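You operate a simulated robot arm through the tools that you are given. There is no shell and no other tool. Be economical: measure what you need, move in short steps, check, and stop when the job is done.

You run a simulated robot arm. Do the job below in one go: nothing can be reset, and whatever is moved stays where it is left.

JOB
Fit the former and clamp the bar whose size the bending card names.
Fine: the blue bender former goes on the wooden block; bar from the small red rack, cap against the back stop; lever, stops and dial stay.
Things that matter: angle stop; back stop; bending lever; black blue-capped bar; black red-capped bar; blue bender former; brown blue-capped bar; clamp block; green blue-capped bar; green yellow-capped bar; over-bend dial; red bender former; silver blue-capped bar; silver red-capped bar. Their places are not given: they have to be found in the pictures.

The check looks at the end state, three seconds after you hand in, the way a careful person would. Anything else that was tipped, shoved, dropped, spilled or broken makes it a failure. A push-on lid holds only when it is set on centred and level and pressed home; a screw cap is set on level and turned clockwise until tight.

ROBOT AND FRAMES
A 6-joint arm with a two-finger parallel gripper, fixed in place. Base frame: the origin is at the foot of the arm, x ahead of it, y to its left, z up; the work surface is at about z = 0.872. Readings come in m, rad, newtons and seconds.
With the tool pointing down near the work surface it reaches from about 0.26 to 0.68 m from the base axis. Its first joint turns from -1.152 to 1.152 rad. Payload 2.9 kg.
The TCP is the grasp point between the finger pads, 0.03 m short of the fingertips. In the tool frame z runs along the fingers and y along their closing line. Largest opening 0.11 m; finger width 0.02, thickness 0.01; the body of the gripper, 0.048 by 0.112 m, starts 0.055 m behind the TCP.
Orientation is that of the tool frame in the base frame, as a unit quaternion [w, x, y, z]. With the fingers straight down and closing along the base's y, the tool's x points along the base's -x, its y along +y and its z along -z.

CONTROLS
- The arm moves only by the tool drive_tool. Its argument "increments" is a list of rows, each an object (a shift or turn left out is 0, a gripper value left out holds the last) with "translation": the shift along the tool's x, y, z in units of 400 mm (1.0 is 400 mm), a list of three; "angular": the turn, a rotation vector about the tool's x, y, z in units of 60 degrees (1.0 is 60 degrees), a list of three. In form: [{"translation": [x, y, z], "angular": [rx, ry, rz]}, ...]. A call has 1 to 10 rows; each row is the pose to reach, as a shift and turn from the pose commanded when the call began, along the tool's axes at that moment. "jaw" is the closure, from 0 (fully open) to 1 (shut), set as the call begins (left out, the last holds). A call with a number of a shift or a turn outside -1 to 1 is refused whole. Rows are played at 5 a second. More than 0.05 m and 0.15 rad between two rows, or a gripper value outside its range, and nothing of the call is played. A pose out of reach is approached as far as the arm can. The call stops where the force on the tool passes 40 N (or 10 N more than at its start, if that is more) or the arm is blocked; 0.2 s more then pass. Each finger travels about 0.108 m/s and halts on what it meets, pressing with about 42 N; the grip force reading is that of the motor and also rises with nothing between the fingers. The clock runs only during rows and for 0.2 s after the last one: add rows that repeat a pose to give the fingers time. It gives the time, the measured TCP pose, the force on the tool (base axes), the opening and the grip force at its end, in the units of the frame above (readings bear some noise), with the torque about the TCP (base axes, N m) and any sound that the robot's microphone picked up, and new pictures: "show" is both (left out), scene, wrist or none.
- Cameras (640 x 400 px; columns grow to the right, rows downward): "scene" is fixed at [0.0654, 0.4234, 1.3867]; the picture's right is [-0.86, -0.51, 0.00], its down [-0.28, 0.47, -0.84] and it looks along [0.43, -0.72, -0.54] (base axes); focal length 312 px, centre (320, 200). "wrist" rides on the gripper at [0.072, 0.017, -0.103] in the tool frame; the picture's right is [-0.23, 0.97, 0.00], its down [-0.76, -0.18, -0.62] and it looks along [-0.61, -0.14, 0.78] (tool axes); focal length 222 px, centre (320, 200).
- pixel_to_xyz(camera, pixels): for up to 12 pixels [column, row] of the newest picture of that camera ("zoom" is the newest enlarged one), the place [x, y, z] in the base frame of the surface seen there, good to about 0.002 m. It takes no simulated time.
- zoom(camera, box): a new picture of the part [left, top, right, bottom] of that camera's present view, enlarged. It takes no simulated time.
- sign_off(): hands the job in; it is judged then, once.

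Go step by step. Measure first, check grasps and placings, and put right what went wrong. The budget is 80 turns and 200 pictures, counting those below and the enlarged ones. Unless the task says otherwise, let go and move clear before handing in, and close with one line.

The tools are called after "Emit:" by a JSON object that holds its "name" and its "arguments". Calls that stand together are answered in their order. drive_tool: Moves the arm, as the interface text tells. Its arguments: {"type":"object","properties":{"increments":{"type":"array","items":{"type":"object","properties":{"translation":{"type":"array","items":{"type":"number"}},"angular":{"type":"array","items":{"type":"number"}}}}},"jaw":{"type":"number"},"show":{"type":"string","enum":["both","scene","wrist","none"]}},"required":["increments"]} The other tools are called the same way: pixel_to_xyz (camera, pixels) gives the place of the surface under pixels of a picture; zoom (camera, box) takes an enlarged picture of a part of a camera's view; sign_off () hands the job in.

At the start:

```text
time_s: 0.0
tool_pos: [0.4545, 0.0658, 1.1621]
ee_rot: [0.0, 0.0, 1.0, 0.001]
contact_force: [-0.2, 0.0, -0.3]
torque: [-0.01, -0.05, -0.01]
grip_width: 0.1101
gripper_force: 0.0
```

scene: 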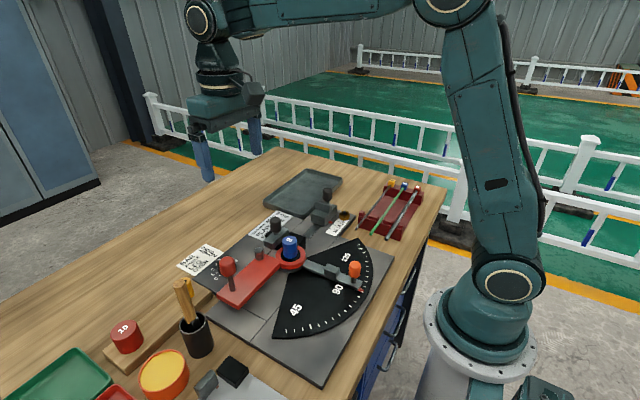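
wrist: 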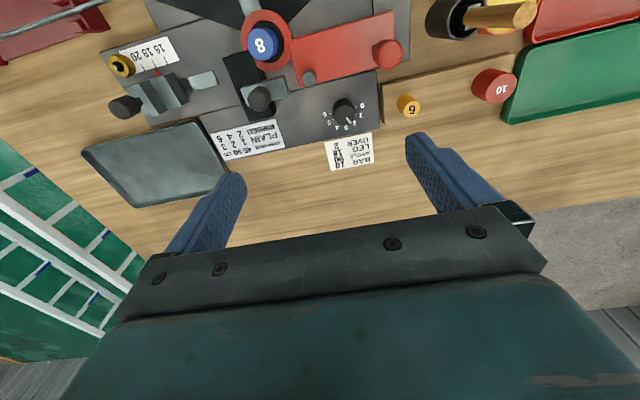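

The scene shows a bender with a blue former "8" on the pin, a red "10" on a wooden block, and a card near wrist (348,150). I'll zoom in to read the details.

Emit:
{"name": "zoom", "arguments": {"camera": "wrist", "box": [200, 90, 400, 215]}}

Emit:
{"name": "zoom", "arguments": {"camera": "scene", "box": [160, 160, 400, 310]}}

Emit:
{"name": "zoom", "arguments": {"camera": "scene", "box": [300, 160, 460, 260]}}

Emit:
{"name": "zoom", "arguments": {"camera": "scene", "box": [0, 260, 280, 400]}}

Emit:
{"name": "zoom", "arguments": {"camera": "wrist", "box": [100, 0, 400, 140]}}

```text
3.20 times, centred on (300, 152) of wrist
```

zoom: 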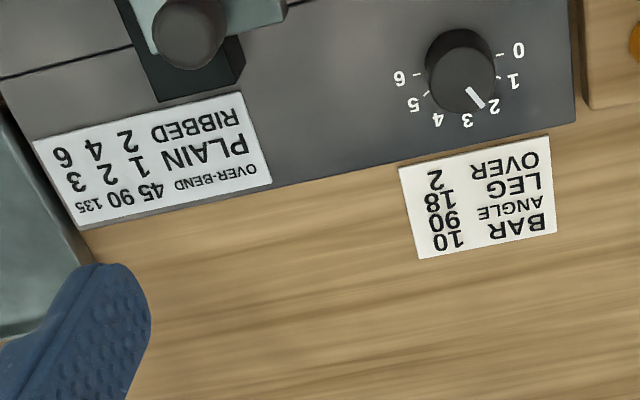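

```text
2.67 times, centred on (280, 235) of scene
```

zoom: 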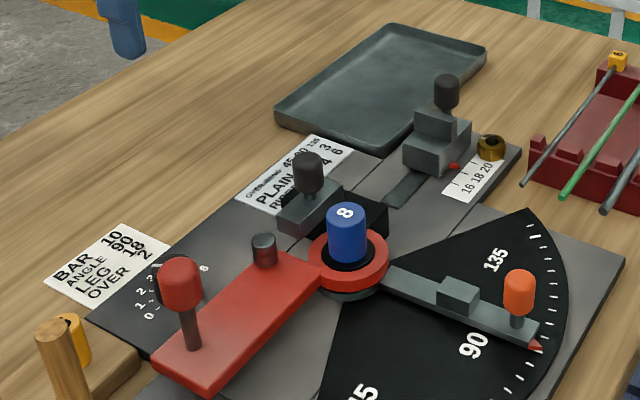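

```text
4.00 times, centred on (380, 210) of scene
```

zoom: 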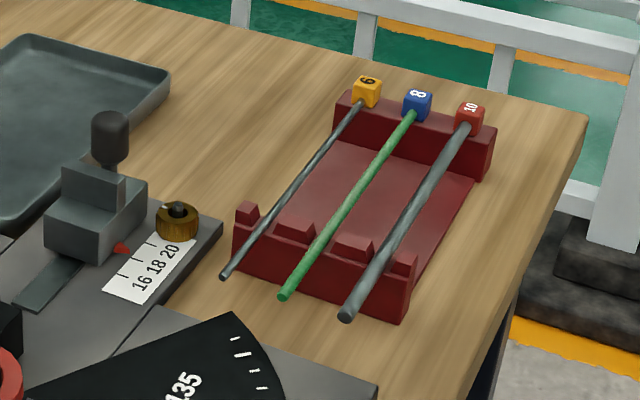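

```text
2.29 times, centred on (140, 330) of scene
```

zoom: 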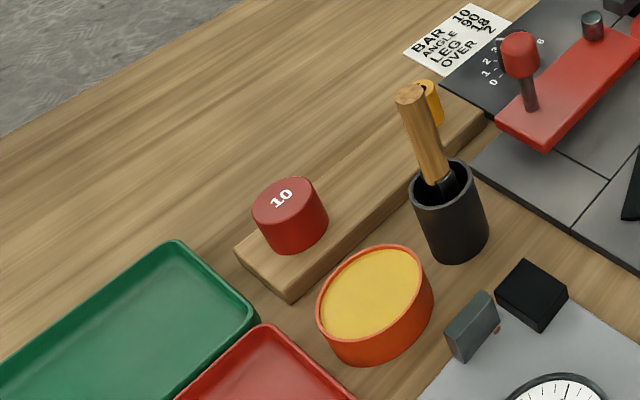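

```text
2.13 times, centred on (250, 70) of wrist
```

zoom: 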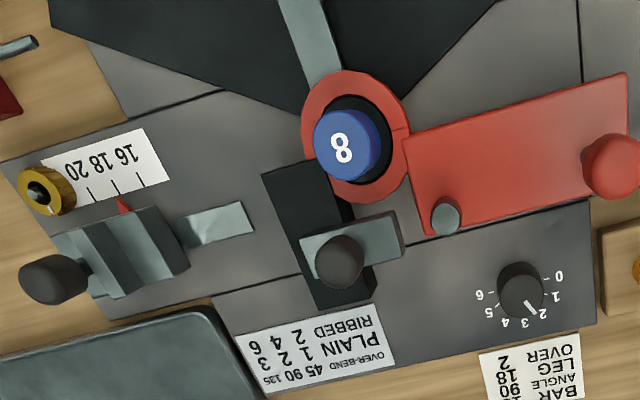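

The card says bar 10 (red former, red cap), and the stop, dial and angle are already set. I'll measure the positions of the main parts.

Emit:
{"name": "pixel_to_xyz", "arguments": {"camera": "scene", "pixels": [[289, 240], [290, 258], [303, 253], [275, 226], [276, 238], [328, 193], [322, 212], [344, 215], [125, 328], [259, 252], [227, 266], [355, 268]]}}

Emit:
{"name": "pixel_to_xyz", "arguments": {"camera": "scene", "pixels": [[391, 182], [404, 184], [417, 188], [356, 229], [371, 233], [387, 238], [401, 214], [388, 223], [130, 352], [183, 288], [313, 226], [310, 232]]}}

Emit:
{"name": "pixel_to_xyz", "arguments": {"camera": "wrist", "pixels": [[262, 42], [258, 98], [309, 77], [240, 75], [125, 106], [160, 95], [203, 80], [495, 85], [408, 105], [344, 112], [245, 70], [285, 90]]}}

```text
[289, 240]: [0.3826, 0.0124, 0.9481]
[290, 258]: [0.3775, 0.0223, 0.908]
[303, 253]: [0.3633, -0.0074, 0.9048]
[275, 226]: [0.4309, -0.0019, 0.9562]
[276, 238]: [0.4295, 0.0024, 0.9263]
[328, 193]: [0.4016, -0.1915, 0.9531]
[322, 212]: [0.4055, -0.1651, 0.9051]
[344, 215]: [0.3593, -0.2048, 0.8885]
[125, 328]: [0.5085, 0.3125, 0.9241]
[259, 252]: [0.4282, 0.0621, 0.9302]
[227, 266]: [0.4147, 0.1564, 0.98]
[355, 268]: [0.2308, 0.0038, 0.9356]
```

```text
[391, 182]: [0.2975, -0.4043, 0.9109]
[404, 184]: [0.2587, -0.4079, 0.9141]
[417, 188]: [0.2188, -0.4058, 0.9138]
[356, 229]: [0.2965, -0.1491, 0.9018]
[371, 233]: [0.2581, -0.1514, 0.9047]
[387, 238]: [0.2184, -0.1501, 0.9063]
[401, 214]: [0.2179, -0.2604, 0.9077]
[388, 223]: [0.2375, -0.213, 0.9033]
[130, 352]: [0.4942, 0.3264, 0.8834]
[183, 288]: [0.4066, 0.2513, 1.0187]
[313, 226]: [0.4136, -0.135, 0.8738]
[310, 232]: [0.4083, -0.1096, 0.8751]
```

```text
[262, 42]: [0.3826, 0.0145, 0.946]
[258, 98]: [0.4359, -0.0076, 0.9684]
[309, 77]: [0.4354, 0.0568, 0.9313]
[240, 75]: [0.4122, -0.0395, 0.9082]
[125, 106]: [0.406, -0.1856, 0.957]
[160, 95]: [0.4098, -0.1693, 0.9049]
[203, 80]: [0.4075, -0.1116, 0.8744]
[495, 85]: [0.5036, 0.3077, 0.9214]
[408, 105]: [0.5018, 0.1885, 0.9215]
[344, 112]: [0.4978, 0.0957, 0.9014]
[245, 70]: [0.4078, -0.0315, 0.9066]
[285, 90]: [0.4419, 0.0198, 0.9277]
```

The bar 10 is in the rack at x≈0.2185, running along y with its cap toward -y. I'll move the wrist camera to look down on the bender.

Emit:
{"name": "drive_tool", "arguments": {"increments": [{"translation": [0.08, -0.07, 0]}, {"translation": [0.16, -0.14, 0]}, {"translation": [0.24, -0.21, 0]}, {"translation": [0.336, -0.29, 0]}, {"translation": [0.336, -0.29, 0]}], "show": "both"}}

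```text
time_s: 1.2
tool_pos: [0.3198, -0.0494, 1.1615]
ee_rot: [0.0, 0.0, 1.0, 0.0]
contact_force: [0.6, 0.4, 0.3]
torque: [-0.03, -0.01, -0.02]
grip_width: 0.1099
gripper_force: 0.0
```

scene: 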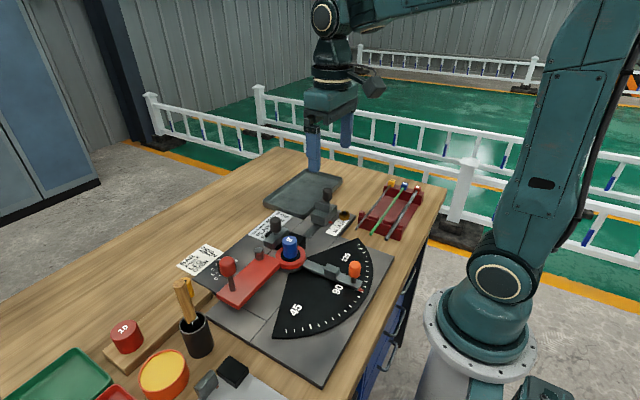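
wrist: 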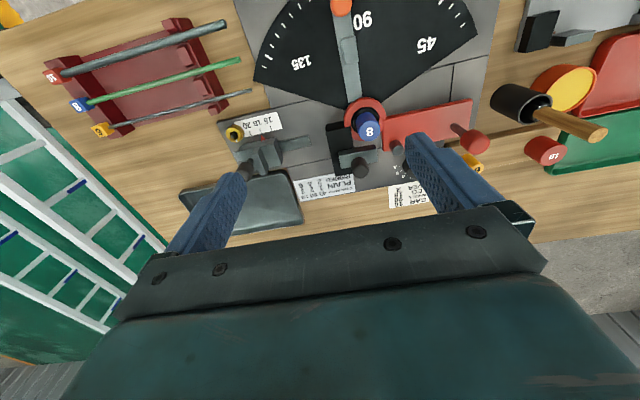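

The whole bender and the rack are in view, plus something at the top-left corner (8,12). I'll zoom in on these.

Emit:
{"name": "zoom", "arguments": {"camera": "wrist", "box": [220, 80, 420, 205]}}

Emit:
{"name": "zoom", "arguments": {"camera": "wrist", "box": [0, 0, 260, 150]}}

Emit:
{"name": "zoom", "arguments": {"camera": "wrist", "box": [320, 80, 400, 130]}}

```text
3.20 times, centred on (320, 142) of wrist
```

zoom: 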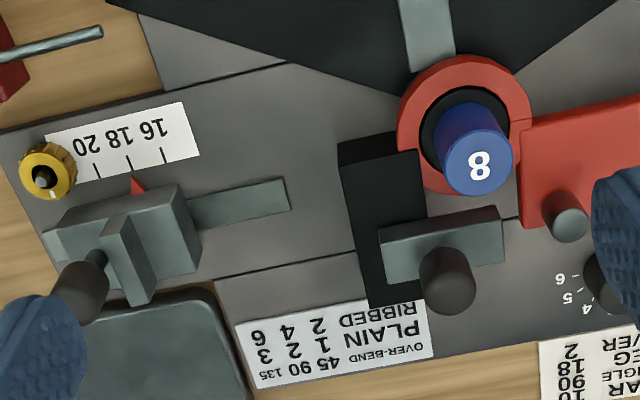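

```text
2.46 times, centred on (130, 75) of wrist
```

zoom: 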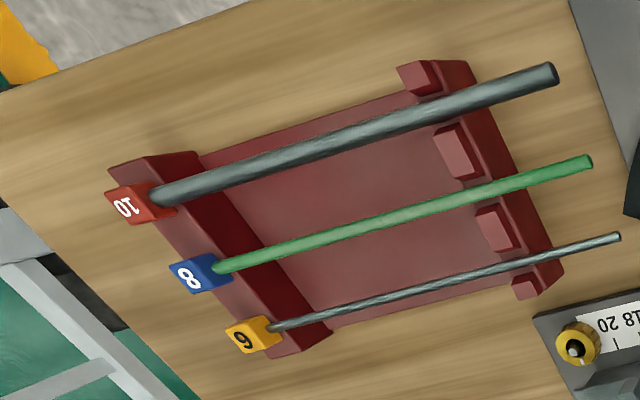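

```text
8.00 times, centred on (360, 105) of wrist
```

zoom: 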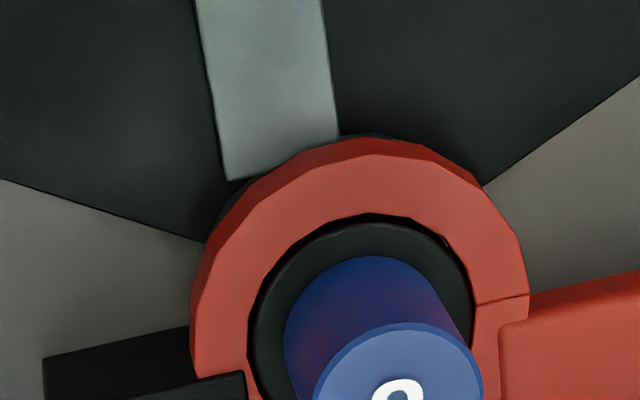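

The bar 10 is silver with a red cap. I'll measure the bender geometry in detail.

Emit:
{"name": "zoom", "arguments": {"camera": "wrist", "box": [220, 80, 420, 205]}}

Emit:
{"name": "pixel_to_xyz", "arguments": {"camera": "zoom", "pixels": [[350, 160], [408, 160], [375, 290], [420, 180], [385, 240], [500, 215], [388, 270], [440, 250], [500, 255], [447, 285], [360, 145], [565, 225]]}}

Emit:
{"name": "pixel_to_xyz", "arguments": {"camera": "zoom", "pixels": [[175, 195], [185, 260], [192, 230], [130, 240], [120, 225], [80, 285], [205, 208], [285, 190], [285, 205], [60, 245], [150, 290], [135, 185]]}}

Emit:
{"name": "pixel_to_xyz", "arguments": {"camera": "zoom", "pixels": [[455, 165], [480, 130], [502, 165], [478, 190], [445, 100], [428, 130], [505, 115], [520, 100], [410, 120], [465, 65], [560, 150], [300, 150]]}}

```text
3.20 times, centred on (320, 142) of wrist
```

zoom: 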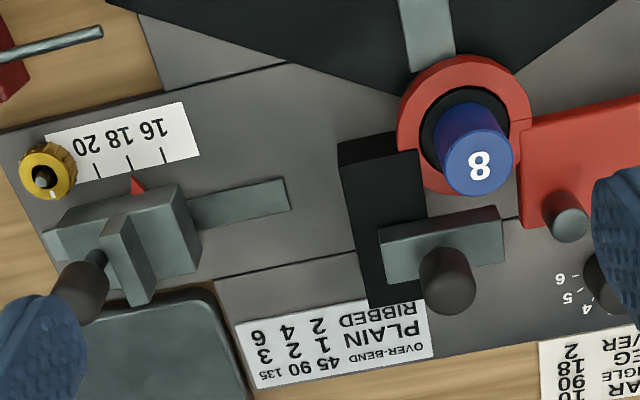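

```text
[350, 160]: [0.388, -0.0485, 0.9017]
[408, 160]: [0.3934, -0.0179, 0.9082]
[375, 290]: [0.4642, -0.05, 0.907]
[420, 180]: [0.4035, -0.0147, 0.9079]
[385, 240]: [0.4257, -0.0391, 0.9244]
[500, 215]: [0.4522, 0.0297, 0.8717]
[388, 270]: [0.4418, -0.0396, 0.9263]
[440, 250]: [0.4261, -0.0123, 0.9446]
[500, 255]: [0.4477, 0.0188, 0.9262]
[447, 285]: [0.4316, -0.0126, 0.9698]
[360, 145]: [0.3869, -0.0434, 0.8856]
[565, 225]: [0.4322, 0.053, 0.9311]
```

```text
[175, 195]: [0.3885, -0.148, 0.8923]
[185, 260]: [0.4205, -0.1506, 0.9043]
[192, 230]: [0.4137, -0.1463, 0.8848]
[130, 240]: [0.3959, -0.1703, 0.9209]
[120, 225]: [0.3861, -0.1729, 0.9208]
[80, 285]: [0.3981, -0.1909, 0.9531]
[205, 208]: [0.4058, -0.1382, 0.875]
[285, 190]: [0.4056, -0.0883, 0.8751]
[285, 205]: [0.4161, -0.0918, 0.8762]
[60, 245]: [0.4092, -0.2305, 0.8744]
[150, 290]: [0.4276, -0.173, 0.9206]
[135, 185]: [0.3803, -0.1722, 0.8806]
```

```text
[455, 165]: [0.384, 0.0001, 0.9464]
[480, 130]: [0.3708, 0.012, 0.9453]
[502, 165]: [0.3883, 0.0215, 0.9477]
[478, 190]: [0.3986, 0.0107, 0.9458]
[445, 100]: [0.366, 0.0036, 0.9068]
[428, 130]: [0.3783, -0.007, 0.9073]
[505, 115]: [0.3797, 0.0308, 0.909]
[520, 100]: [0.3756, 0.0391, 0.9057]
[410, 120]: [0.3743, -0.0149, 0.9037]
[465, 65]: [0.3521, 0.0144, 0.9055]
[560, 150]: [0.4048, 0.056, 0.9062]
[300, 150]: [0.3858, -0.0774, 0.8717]
```

The blue former centre is about (0.384, 0.0115), with its top at 0.947. The anvil top is at 0.908 and the clamp jaw face at x≈0.425. Next I'll look at the wooden block and the red former.

Emit:
{"name": "drive_tool", "arguments": {"increments": [{"translation": [0, 0.11, 0]}, {"translation": [0, 0.22, 0]}, {"translation": [0, 0.33, 0]}, {"translation": [0, 0.44, 0]}, {"translation": [0, 0.55, 0]}, {"translation": [0, 0.63, 0]}, {"translation": [0, 0.63, 0]}], "show": "wrist"}}

Emit:
{"name": "zoom", "arguments": {"camera": "wrist", "box": [220, 80, 420, 205]}}

```text
time_s: 2.8
tool_pos: [0.318, 0.2028, 1.162]
ee_rot: [-0.001, 0.0, 1.0, 0.0]
contact_force: [0.2, -0.6, -0.3]
torque: [0.0, -0.01, -0.01]
grip_width: 0.1101
gripper_force: 0.2
```

wrist: 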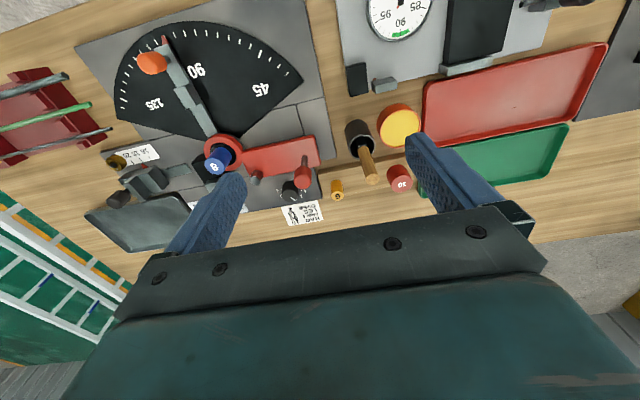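

```text
3.20 times, centred on (320, 142) of wrist
```

zoom: 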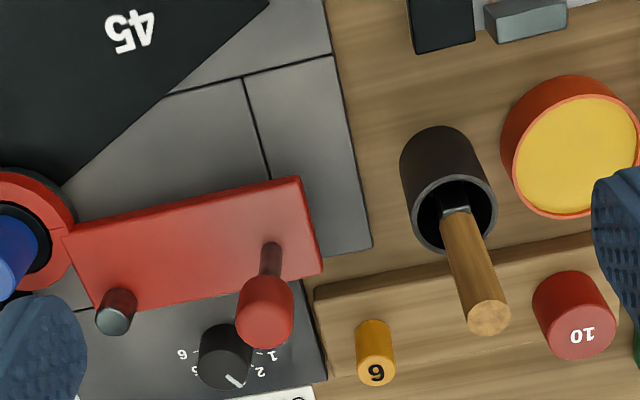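

The block holds the yellow 6 at one end and the red 10 at the other, and the middle is partly hidden by the brush handle. I'll measure these and check from the scene camera.

Emit:
{"name": "pixel_to_xyz", "arguments": {"camera": "zoom", "pixels": [[375, 330], [375, 374], [535, 320], [575, 285], [616, 310], [575, 355], [488, 320], [452, 215], [420, 320], [440, 365], [520, 340], [418, 240]]}}

Emit:
{"name": "pixel_to_xyz", "arguments": {"camera": "zoom", "pixels": [[320, 310], [335, 380], [590, 245], [450, 262], [495, 280], [260, 345], [265, 290], [420, 130], [515, 280], [530, 270], [405, 370], [555, 378]]}}

Emit:
{"name": "zoom", "arguments": {"camera": "scene", "box": [90, 260, 250, 360]}}

```text
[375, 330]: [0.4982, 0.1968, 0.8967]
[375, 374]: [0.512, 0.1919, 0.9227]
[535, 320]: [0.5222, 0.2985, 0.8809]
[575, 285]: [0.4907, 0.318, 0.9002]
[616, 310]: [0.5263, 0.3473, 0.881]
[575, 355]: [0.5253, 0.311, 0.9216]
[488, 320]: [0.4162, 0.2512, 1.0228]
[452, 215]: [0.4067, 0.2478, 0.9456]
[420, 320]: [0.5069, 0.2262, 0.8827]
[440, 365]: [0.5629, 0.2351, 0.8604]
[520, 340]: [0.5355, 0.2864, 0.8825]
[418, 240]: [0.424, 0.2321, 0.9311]
```

```text
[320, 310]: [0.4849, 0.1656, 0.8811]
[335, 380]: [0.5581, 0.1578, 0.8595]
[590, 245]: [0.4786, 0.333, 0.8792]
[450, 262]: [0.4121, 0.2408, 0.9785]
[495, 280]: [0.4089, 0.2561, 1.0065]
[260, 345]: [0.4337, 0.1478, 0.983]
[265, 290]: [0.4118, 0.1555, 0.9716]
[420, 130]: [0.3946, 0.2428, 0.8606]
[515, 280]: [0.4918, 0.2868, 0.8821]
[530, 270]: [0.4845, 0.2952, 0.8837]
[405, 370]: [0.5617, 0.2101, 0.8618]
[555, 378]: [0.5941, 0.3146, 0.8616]
```

```text
4.00 times, centred on (170, 310) of scene
```

zoom: 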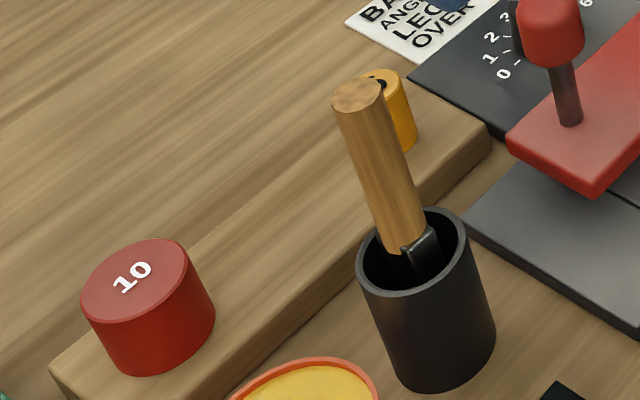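

The wooden block's top is at z≈0.882 (x 0.482–0.53), and there is a free spot at y≈0.245. I'll move above the blue former with the jaws partly open.

Emit:
{"name": "drive_tool", "arguments": {"increments": [{"translation": [-0.03, -0.09, 0.05]}, {"translation": [-0.06, -0.18, 0.1]}, {"translation": [-0.09, -0.27, 0.15]}, {"translation": [-0.12, -0.36, 0.2]}, {"translation": [-0.145, -0.43, 0.24]}, {"translation": [-0.165, -0.478, 0.275]}, {"translation": [-0.165, -0.478, 0.275]}], "jaw": 0.5, "show": "both"}}

Emit:
{"name": "zoom", "arguments": {"camera": "scene", "box": [220, 160, 380, 260]}}

```text
time_s: 4.4
tool_pos: [0.3846, 0.0106, 1.0505]
ee_rot: [0.0, 0.0, 1.0, 0.0]
contact_force: [0.3, -0.5, -0.6]
torque: [0.03, -0.01, 0.04]
grip_width: 0.0551
gripper_force: 0.0
```

scene: 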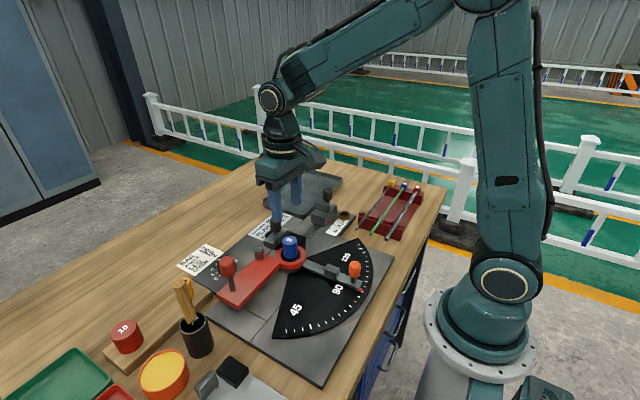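
wrist: 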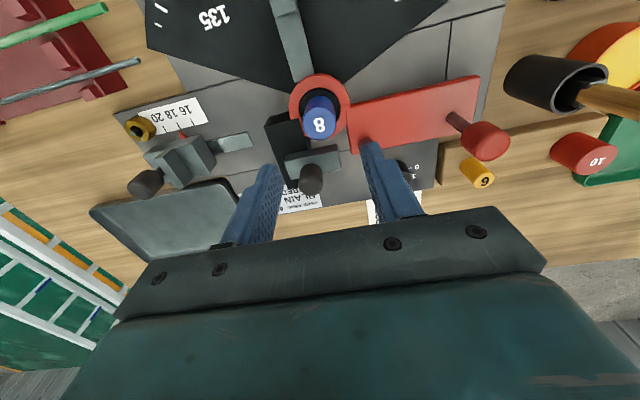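

```text
4.00 times, centred on (300, 210) of scene
```

zoom: 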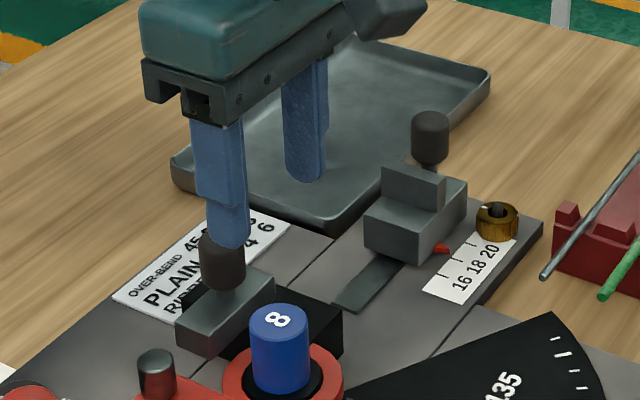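

The tool is over the former. I'll refine the former's centre from this closer view.

Emit:
{"name": "zoom", "arguments": {"camera": "wrist", "box": [260, 60, 380, 135]}}

Emit:
{"name": "pixel_to_xyz", "arguments": {"camera": "wrist", "pixels": [[304, 124], [320, 138], [336, 124], [320, 109], [320, 124], [297, 105], [343, 105], [316, 94]]}}

```text
5.33 times, centred on (320, 98) of wrist
```

zoom: 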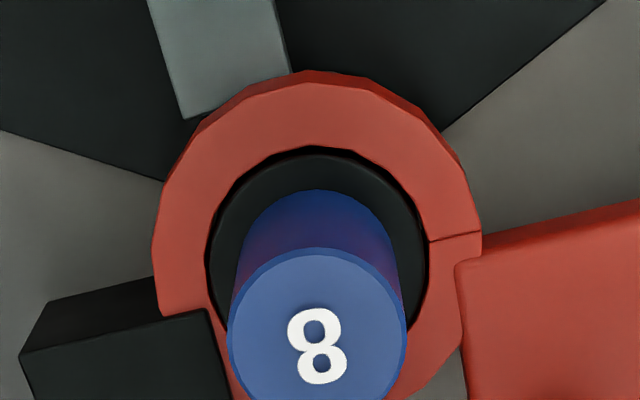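

```text
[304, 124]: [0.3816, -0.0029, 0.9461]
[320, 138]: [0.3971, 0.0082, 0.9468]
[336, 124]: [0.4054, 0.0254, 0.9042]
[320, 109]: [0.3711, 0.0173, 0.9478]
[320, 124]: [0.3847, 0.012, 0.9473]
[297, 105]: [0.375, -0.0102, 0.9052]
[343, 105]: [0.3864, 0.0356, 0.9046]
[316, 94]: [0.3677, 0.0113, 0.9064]
```

The centre is confirmed at about (0.384, 0.011), with radius about 0.013. I'll descend to TCP z≈0.943.

Emit:
{"name": "drive_tool", "arguments": {"increments": [{"translation": [0, 0, 0.09]}, {"translation": [0, 0, 0.17]}, {"translation": [0, 0, 0.23]}, {"translation": [0, 0, 0.268]}, {"translation": [0, 0, 0.268]}], "show": "scene"}}

Emit:
{"name": "zoom", "arguments": {"camera": "scene", "box": [220, 180, 380, 280]}}

```text
time_s: 5.6
tool_pos: [0.3844, 0.0097, 0.9414]
ee_rot: [0.0, 0.0, 1.0, 0.0]
contact_force: [-0.2, -0.4, 0.6]
torque: [0.03, 0.0, 0.01]
grip_width: 0.0551
gripper_force: 0.0
```

scene: 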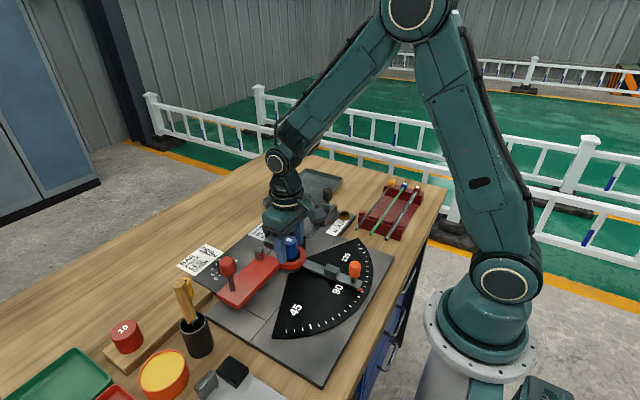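

```text
4.00 times, centred on (300, 230) of scene
```

zoom: 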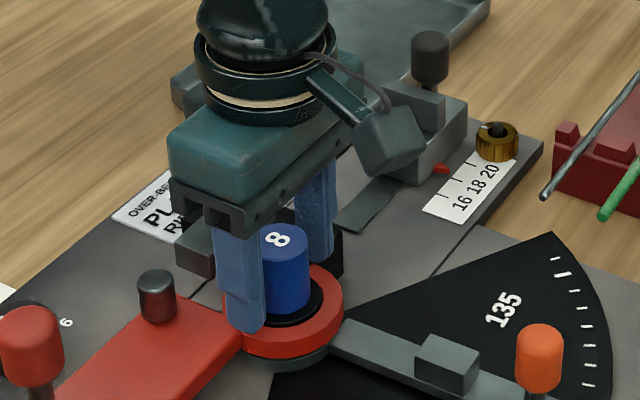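

The fingers straddle the former and sit clear of the lever. I'll close on it.

Emit:
{"name": "drive_tool", "arguments": {"increments": [{"translation": [0, 0, 0]}, {"translation": [0, 0, 0]}, {"translation": [0, 0, 0]}], "jaw": 1, "show": "none"}}

```text
time_s: 6.4
tool_pos: [0.3859, 0.0094, 0.9416]
ee_rot: [0.001, 0.0, 1.0, 0.0]
contact_force: [-1.2, 0.4, 0.1]
torque: [0.0, -0.02, -0.01]
grip_width: 0.0315
gripper_force: 42.0
```

It gripped at 31.5 mm with no side force, so I'll lift straight up.

Emit:
{"name": "drive_tool", "arguments": {"increments": [{"translation": [0, 0, -0.03]}, {"translation": [0, 0, -0.08]}, {"translation": [0, 0, -0.16]}, {"translation": [0, 0, -0.24]}, {"translation": [0, 0, -0.32]}, {"translation": [0, 0, -0.32]}], "show": "both"}}

Emit:
{"name": "zoom", "arguments": {"camera": "scene", "box": [220, 160, 380, 280]}}

```text
time_s: 7.8
tool_pos: [0.3831, 0.0108, 1.0698]
ee_rot: [0.0, 0.0, 1.0, 0.0]
contact_force: [0.4, 0.4, -2.2]
torque: [0.04, -0.01, 0.01]
grip_width: 0.0312
gripper_force: 41.8
```

scene: 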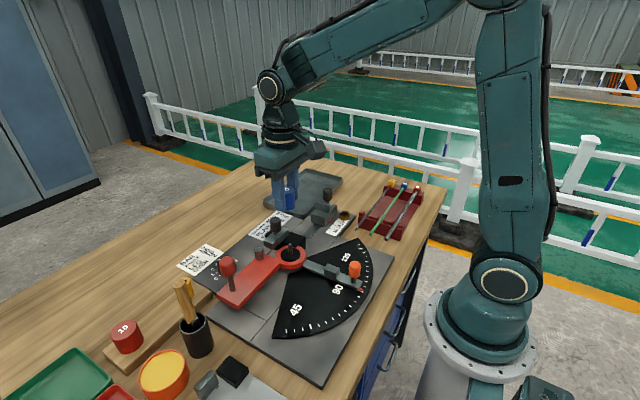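
wrist: 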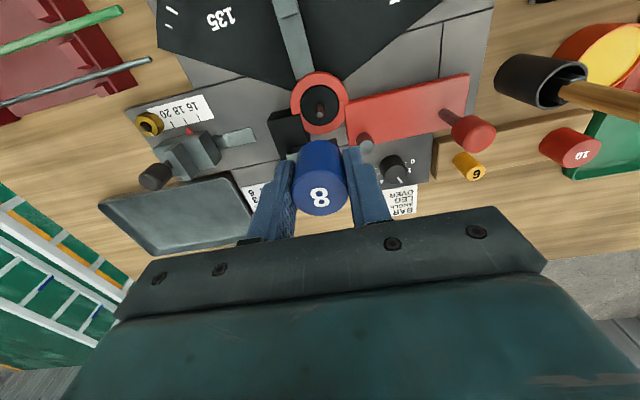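

```text
3.33 times, centred on (300, 220) of scene
```

zoom: 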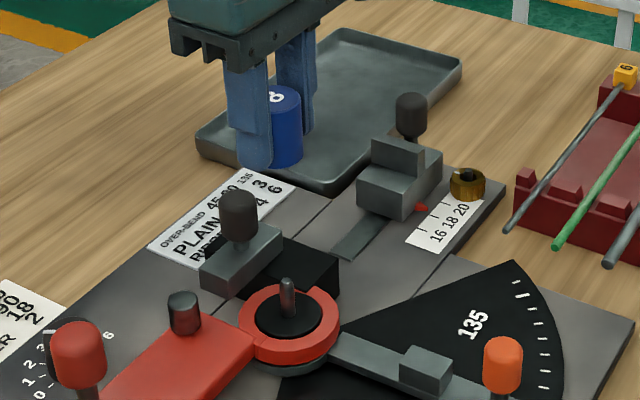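

The former is lifted and the pin is bare. I'll measure the pin and the former in hand.

Emit:
{"name": "zoom", "arguments": {"camera": "wrist", "box": [280, 60, 360, 110]}}

Emit:
{"name": "zoom", "arguments": {"camera": "wrist", "box": [270, 60, 370, 220]}}

Emit:
{"name": "pixel_to_xyz", "arguments": {"camera": "wrist", "pixels": [[320, 111], [319, 108], [320, 104], [320, 97], [307, 100], [331, 100], [318, 120], [319, 90], [318, 197], [319, 212], [318, 150], [318, 183]]}}

```text
8.00 times, centred on (320, 85) of wrist
```

zoom: 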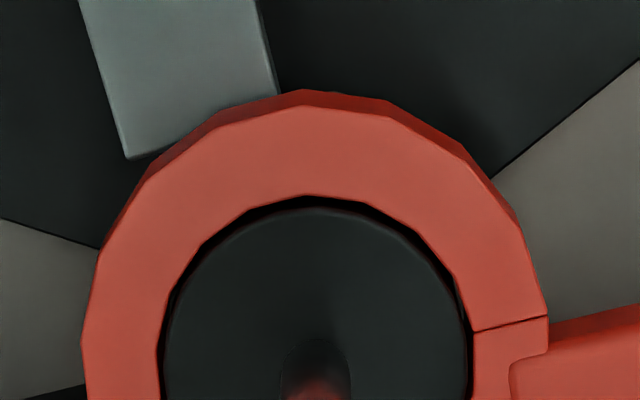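

```text
2.50 times, centred on (320, 140) of wrist
```

zoom: 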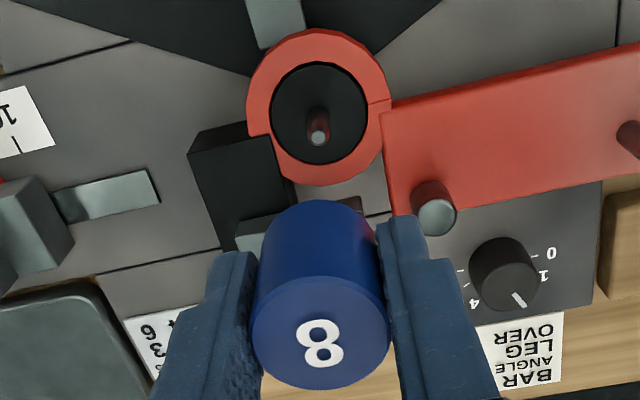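

```text
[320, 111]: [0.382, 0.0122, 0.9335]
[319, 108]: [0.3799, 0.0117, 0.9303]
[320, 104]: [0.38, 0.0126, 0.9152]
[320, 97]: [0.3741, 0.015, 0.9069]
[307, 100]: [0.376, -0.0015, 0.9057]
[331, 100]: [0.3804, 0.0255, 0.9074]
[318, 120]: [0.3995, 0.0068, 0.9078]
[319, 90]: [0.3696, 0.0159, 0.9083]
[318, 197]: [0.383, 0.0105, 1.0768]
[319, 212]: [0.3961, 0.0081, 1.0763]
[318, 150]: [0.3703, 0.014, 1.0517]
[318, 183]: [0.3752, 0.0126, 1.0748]
```

The pin is at (0.3835, 0.012), top 0.934. I'll carry the former over the free middle of the wooden block, yawing -60° so the camera stays clear of the brush.

Emit:
{"name": "drive_tool", "arguments": {"increments": [{"translation": [-0.039, 0.073, 0], "angular": [0, 0, -0.125]}, {"translation": [-0.078, 0.146, 0], "angular": [0, 0, -0.25]}, {"translation": [-0.117, 0.219, 0], "angular": [0, 0, -0.375]}, {"translation": [-0.156, 0.292, 0], "angular": [0, 0, -0.5]}, {"translation": [-0.195, 0.365, 0], "angular": [0, 0, -0.625]}, {"translation": [-0.234, 0.438, 0], "angular": [0, 0, -0.75]}, {"translation": [-0.273, 0.511, 0], "angular": [0, 0, -0.875]}, {"translation": [-0.309, 0.581, 0], "angular": [0, 0, -1.0]}, {"translation": [-0.309, 0.581, 0], "angular": [0, 0, -1.0]}], "show": "both"}}

Emit:
{"name": "zoom", "arguments": {"camera": "scene", "box": [90, 220, 250, 360]}}

```text
time_s: 9.8
tool_pos: [0.5085, 0.2426, 1.0719]
ee_rot: [0.0, -0.5, 0.866, 0.0]
contact_force: [0.4, 0.4, -2.2]
torque: [0.02, -0.01, -0.01]
grip_width: 0.0314
gripper_force: 41.6
```

scene: 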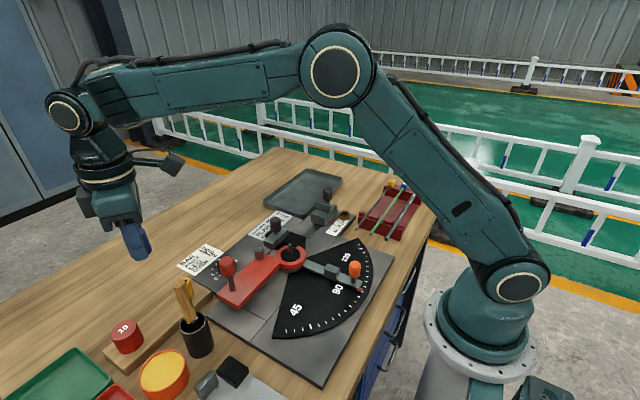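
wrist: 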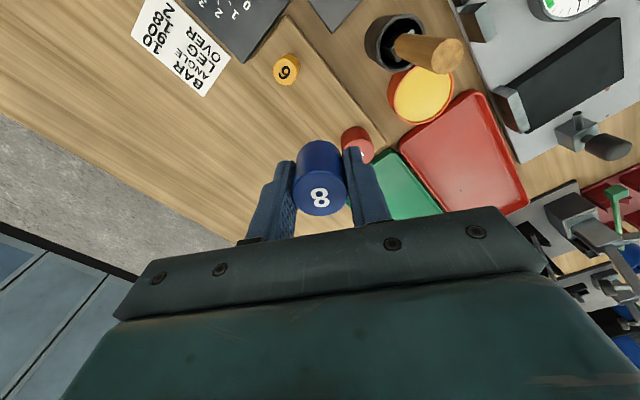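

```text
2.86 times, centred on (170, 290) of scene
```

zoom: 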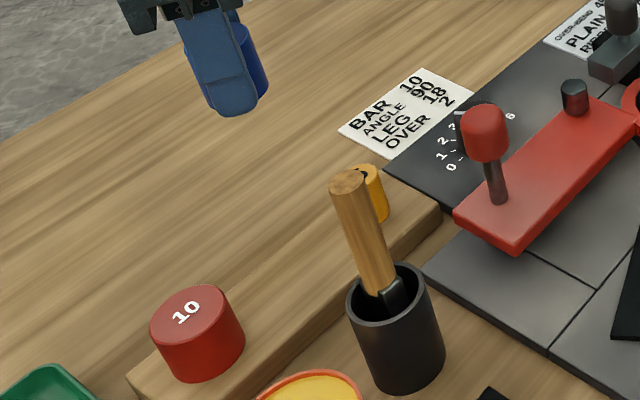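

The view between the yellow 6 (287,70) and the red former is clear and plain wood. I'll check the block edges there.

Emit:
{"name": "zoom", "arguments": {"camera": "wrist", "box": [240, 20, 400, 170]}}

Emit:
{"name": "pixel_to_xyz", "arguments": {"camera": "wrist", "pixels": [[290, 15], [385, 142], [340, 80], [310, 110], [300, 122], [280, 100], [260, 70], [287, 74], [285, 80], [360, 138], [250, 55], [300, 137]]}}

```text
2.67 times, centred on (320, 95) of wrist
```

zoom: 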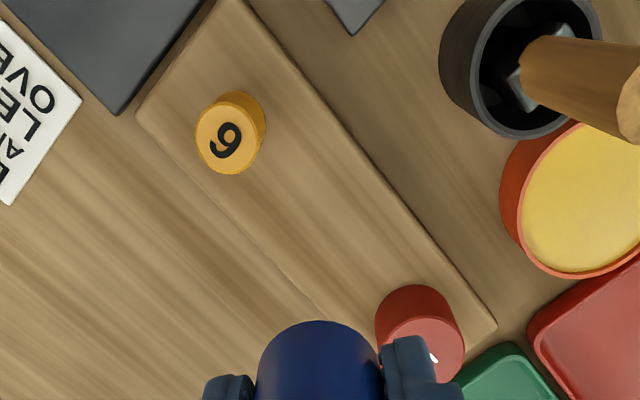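

```text
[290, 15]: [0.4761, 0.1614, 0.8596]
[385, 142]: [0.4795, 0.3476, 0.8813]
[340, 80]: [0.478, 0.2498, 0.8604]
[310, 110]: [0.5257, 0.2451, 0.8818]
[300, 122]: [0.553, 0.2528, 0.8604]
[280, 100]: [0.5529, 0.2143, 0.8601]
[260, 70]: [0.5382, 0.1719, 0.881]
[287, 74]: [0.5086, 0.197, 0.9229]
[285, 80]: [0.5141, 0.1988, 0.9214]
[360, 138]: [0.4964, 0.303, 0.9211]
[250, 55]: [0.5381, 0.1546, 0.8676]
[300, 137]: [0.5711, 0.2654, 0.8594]
```

The block spans x 0.48–0.54 and the spot is free. I'll lower the former to the block top.

Emit:
{"name": "drive_tool", "arguments": {"increments": [{"translation": [0, 0, 0.1]}, {"translation": [0, 0, 0.2]}, {"translation": [0, 0, 0.29]}, {"translation": [0, 0, 0.35]}, {"translation": [0, 0, 0.375]}, {"translation": [0, 0, 0.385]}, {"translation": [0, 0, 0.39]}, {"translation": [0, 0, 0.39]}], "show": "scene"}}

Emit:
{"name": "zoom", "arguments": {"camera": "scene", "box": [90, 220, 250, 360]}}

```text
time_s: 11.6
tool_pos: [0.5078, 0.2416, 0.9153]
ee_rot: [0.001, -0.5, 0.866, 0.0]
contact_force: [-7.1, -4.9, 22.0]
torque: [-0.14, 0.56, 0.02]
grip_width: 0.0313
gripper_force: 41.7
```

scene: 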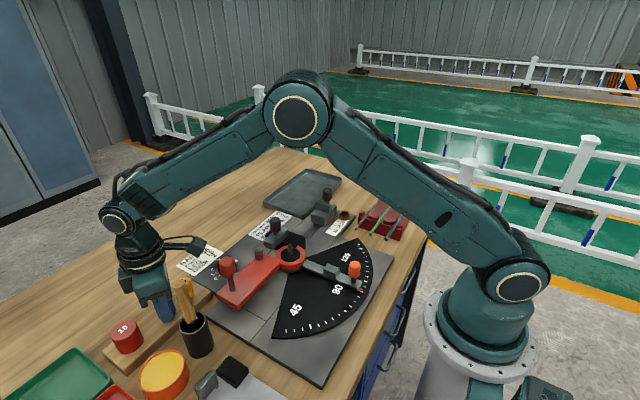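

```text
2.86 times, centred on (170, 290) of scene
```

zoom: 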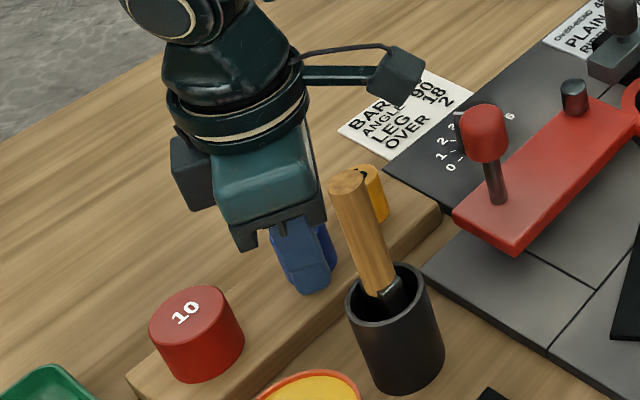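

The former has touched down (22 N). I'll relax slightly and open the jaws.

Emit:
{"name": "drive_tool", "arguments": {"increments": [{"translation": [0, 0, -0.003]}, {"translation": [0, 0, -0.003]}], "show": "none"}}

Emit:
{"name": "drive_tool", "arguments": {"increments": [{"translation": [0, 0, 0]}, {"translation": [0, 0, 0]}, {"translation": [0, 0, -0.06]}, {"translation": [0, 0, -0.14]}, {"translation": [0, 0, -0.24]}, {"translation": [0, 0, -0.34]}, {"translation": [0, 0, -0.34]}], "jaw": 0.5, "show": "both"}}

Emit:
{"name": "zoom", "arguments": {"camera": "scene", "box": [90, 220, 250, 360]}}

```text
time_s: 12.2
tool_pos: [0.5095, 0.2414, 0.9166]
ee_rot: [0.001, -0.5, 0.866, -0.001]
contact_force: [1.0, -1.6, 11.7]
torque: [0.02, 0.17, 0.0]
grip_width: 0.0311
gripper_force: 42.2
```

```text
time_s: 13.8
tool_pos: [0.5084, 0.2423, 1.053]
ee_rot: [0.001, -0.5, 0.866, 0.0]
contact_force: [0.0, 0.2, 0.2]
torque: [0.02, -0.03, 0.03]
grip_width: 0.0548
gripper_force: 0.0
```

scene: 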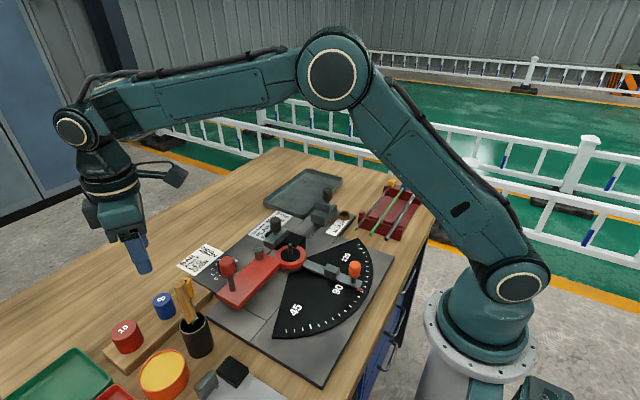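
wrist: 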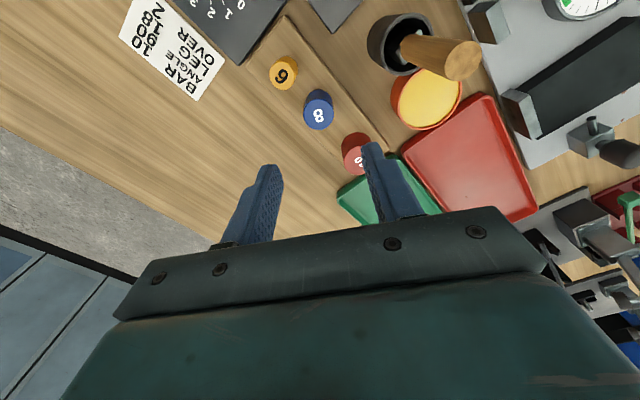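

```text
2.86 times, centred on (170, 290) of scene
```

zoom: 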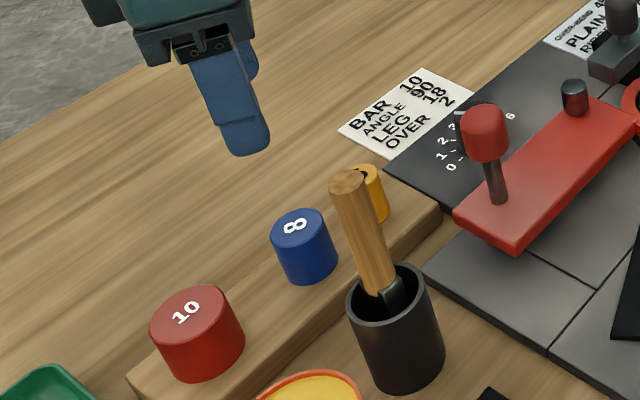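

The blue former stands on the block at about y=0.242. Now I'll measure the red former and the tray rim beside it.

Emit:
{"name": "pixel_to_xyz", "arguments": {"camera": "scene", "pixels": [[126, 323], [111, 327], [137, 330], [126, 340], [124, 330], [75, 350], [88, 357], [105, 378], [60, 360], [100, 372], [163, 298], [110, 345]]}}

Emit:
{"name": "zoom", "arguments": {"camera": "scene", "box": [90, 300, 170, 370]}}

Emit:
{"name": "zoom", "arguments": {"camera": "wrist", "box": [300, 80, 420, 220]}}

```text
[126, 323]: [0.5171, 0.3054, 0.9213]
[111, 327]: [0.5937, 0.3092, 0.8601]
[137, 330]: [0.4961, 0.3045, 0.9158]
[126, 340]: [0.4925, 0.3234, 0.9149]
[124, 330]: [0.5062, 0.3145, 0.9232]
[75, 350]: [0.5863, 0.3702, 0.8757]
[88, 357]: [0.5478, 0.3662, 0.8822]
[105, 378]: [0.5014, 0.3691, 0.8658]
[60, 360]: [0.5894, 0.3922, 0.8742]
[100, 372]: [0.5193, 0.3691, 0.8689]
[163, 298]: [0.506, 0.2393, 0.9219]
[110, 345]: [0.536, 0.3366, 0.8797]
```

```text
5.71 times, centred on (130, 335) of scene
```

zoom: 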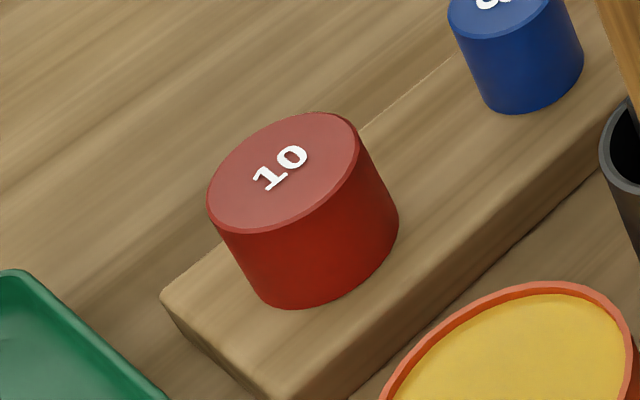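

```text
2.86 times, centred on (360, 150) of wrist
```

zoom: 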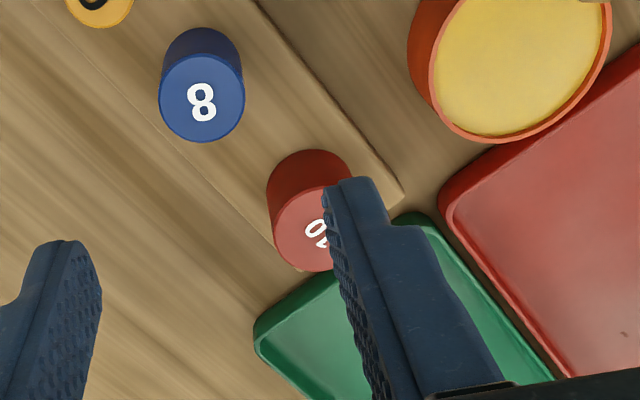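

Emit:
{"name": "pixel_to_xyz", "arguments": {"camera": "scene", "pixels": [[111.5, 335], [135.7, 326], [128.7, 321], [118.2, 339.5], [123.5, 330], [114, 329], [132, 333]]}}

```text
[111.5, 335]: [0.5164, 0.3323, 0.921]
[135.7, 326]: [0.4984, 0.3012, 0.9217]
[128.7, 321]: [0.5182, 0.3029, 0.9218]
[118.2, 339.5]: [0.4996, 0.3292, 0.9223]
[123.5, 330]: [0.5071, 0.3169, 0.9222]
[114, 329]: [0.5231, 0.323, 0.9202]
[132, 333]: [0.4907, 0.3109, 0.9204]
```

The red former's centre is (0.5075, 0.3165). I'll move above it, yawing back to 0 so the fingers close along y.

Emit:
{"name": "drive_tool", "arguments": {"increments": [{"translation": [-0.02, 0.012, 0], "angular": [0, 0, 0.125]}, {"translation": [-0.04, 0.024, 0], "angular": [0, 0, 0.25]}, {"translation": [-0.06, 0.036, 0], "angular": [0, 0, 0.375]}, {"translation": [-0.08, 0.048, 0], "angular": [0, 0, 0.5]}, {"translation": [-0.1, 0.06, 0], "angular": [0, 0, 0.625]}, {"translation": [-0.12, 0.072, 0], "angular": [0, 0, 0.75]}, {"translation": [-0.14, 0.084, 0], "angular": [0, 0, 0.875]}, {"translation": [-0.1594, 0.095, 0], "angular": [0, 0, 1.0]}, {"translation": [-0.1594, 0.095, 0], "angular": [0, 0, 1.0]}], "jaw": 0.4, "show": "wrist"}}

```text
time_s: 15.8
tool_pos: [0.5068, 0.3179, 1.0523]
ee_rot: [0.0, 0.001, 1.0, 0.0]
contact_force: [0.1, -0.1, 0.1]
torque: [0.01, -0.01, 0.0]
grip_width: 0.0659
gripper_force: 0.1
```

wrist: 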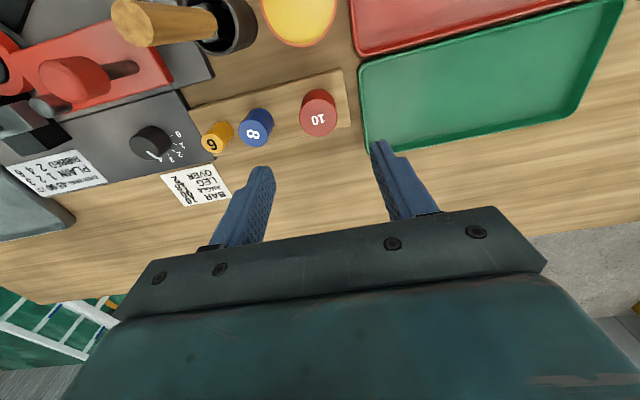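

I'm aligned over the red former, so I'll descend to TCP z≈0.9175.

Emit:
{"name": "drive_tool", "arguments": {"increments": [{"translation": [0, 0, 0.1]}, {"translation": [0, 0, 0.2]}, {"translation": [0, 0, 0.28]}, {"translation": [0, 0, 0.32]}, {"translation": [0, 0, 0.337]}, {"translation": [0, 0, 0.337]}], "show": "scene"}}

Emit:
{"name": "zoom", "arguments": {"camera": "scene", "box": [60, 250, 220, 370]}}

```text
time_s: 17.2
tool_pos: [0.5067, 0.3182, 0.9179]
ee_rot: [0.0, 0.0, 1.0, -0.001]
contact_force: [0.0, -1.1, 0.6]
torque: [0.01, -0.01, -0.01]
grip_width: 0.0659
gripper_force: 0.1
```

scene: 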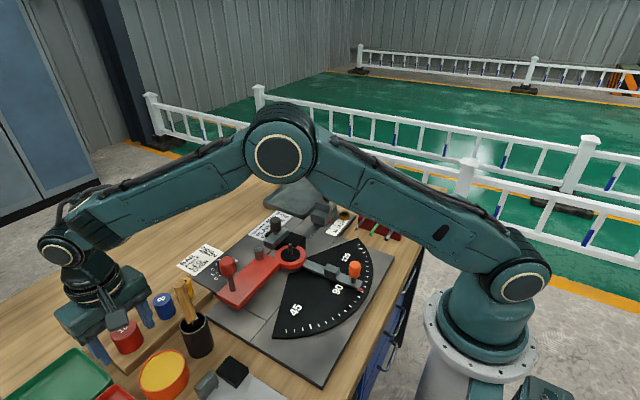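

```text
3.33 times, centred on (140, 310) of scene
```

zoom: 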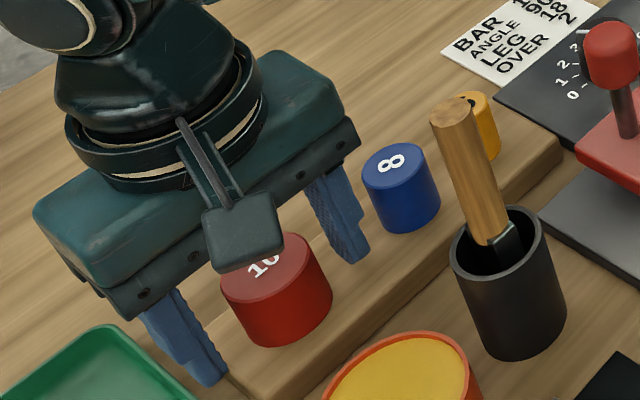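

The fingers straddle the red former cleanly. I'll close and lift.

Emit:
{"name": "drive_tool", "arguments": {"increments": [{"translation": [0, 0, 0]}, {"translation": [0, 0, 0]}, {"translation": [0, 0, 0]}], "jaw": 1, "show": "none"}}

Emit:
{"name": "drive_tool", "arguments": {"increments": [{"translation": [0, 0, -0.03]}, {"translation": [0, 0, -0.1]}, {"translation": [0, 0, -0.2]}, {"translation": [0, 0, -0.3]}, {"translation": [0, 0, -0.4]}, {"translation": [0, 0, -0.4]}], "show": "wrist"}}

Emit:
{"name": "zoom", "arguments": {"camera": "wrist", "box": [250, 110, 390, 230]}}

Emit:
{"name": "pixel_to_xyz", "arguments": {"camera": "wrist", "pixels": [[318, 197], [318, 180], [318, 214], [296, 197], [340, 197]]}}

```text
time_s: 18.0
tool_pos: [0.5067, 0.3164, 0.9175]
ee_rot: [0.0, 0.0, 1.0, 0.001]
contact_force: [0.9, 0.3, 1.3]
torque: [0.04, -0.04, -0.01]
grip_width: 0.0394
gripper_force: 42.2
```

```text
time_s: 19.4
tool_pos: [0.5076, 0.318, 1.0766]
ee_rot: [0.0, 0.0, 1.0, 0.0]
contact_force: [0.3, -0.4, -3.2]
torque: [0.02, -0.02, -0.03]
grip_width: 0.0395
gripper_force: 42.1
```

wrist: 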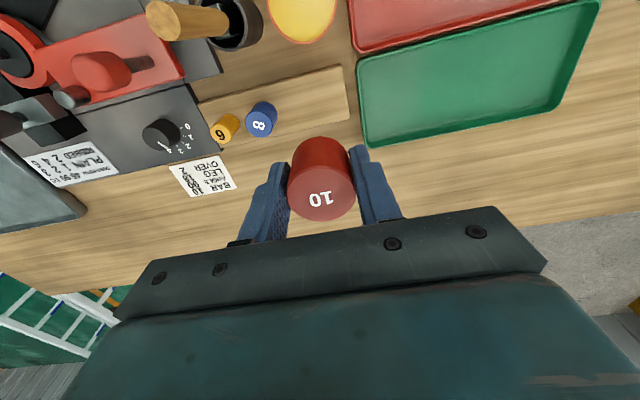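

```text
3.33 times, centred on (320, 170) of wrist
```

zoom: 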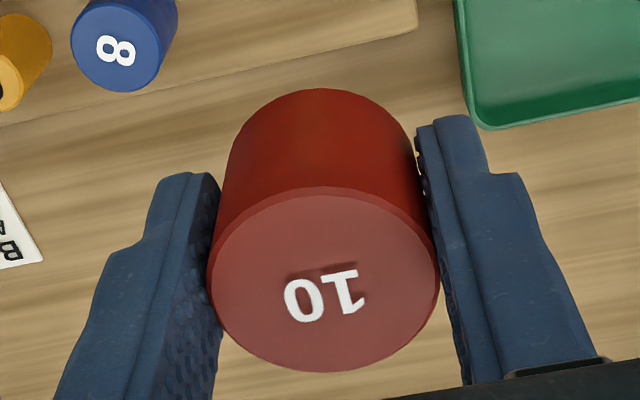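

```text
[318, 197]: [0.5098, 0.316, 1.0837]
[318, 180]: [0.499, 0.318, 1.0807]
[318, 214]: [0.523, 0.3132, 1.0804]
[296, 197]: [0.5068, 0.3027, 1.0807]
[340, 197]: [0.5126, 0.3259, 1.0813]
```

Emit:
{"name": "pixel_to_xyz", "arguments": {"camera": "wrist", "pixels": [[321.2, 168.5], [321.2, 219.5], [288.5, 194], [353.5, 194]]}}

```text
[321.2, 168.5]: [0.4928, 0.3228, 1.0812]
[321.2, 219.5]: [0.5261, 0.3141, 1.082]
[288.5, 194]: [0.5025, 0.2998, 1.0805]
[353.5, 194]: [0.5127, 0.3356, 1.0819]
```

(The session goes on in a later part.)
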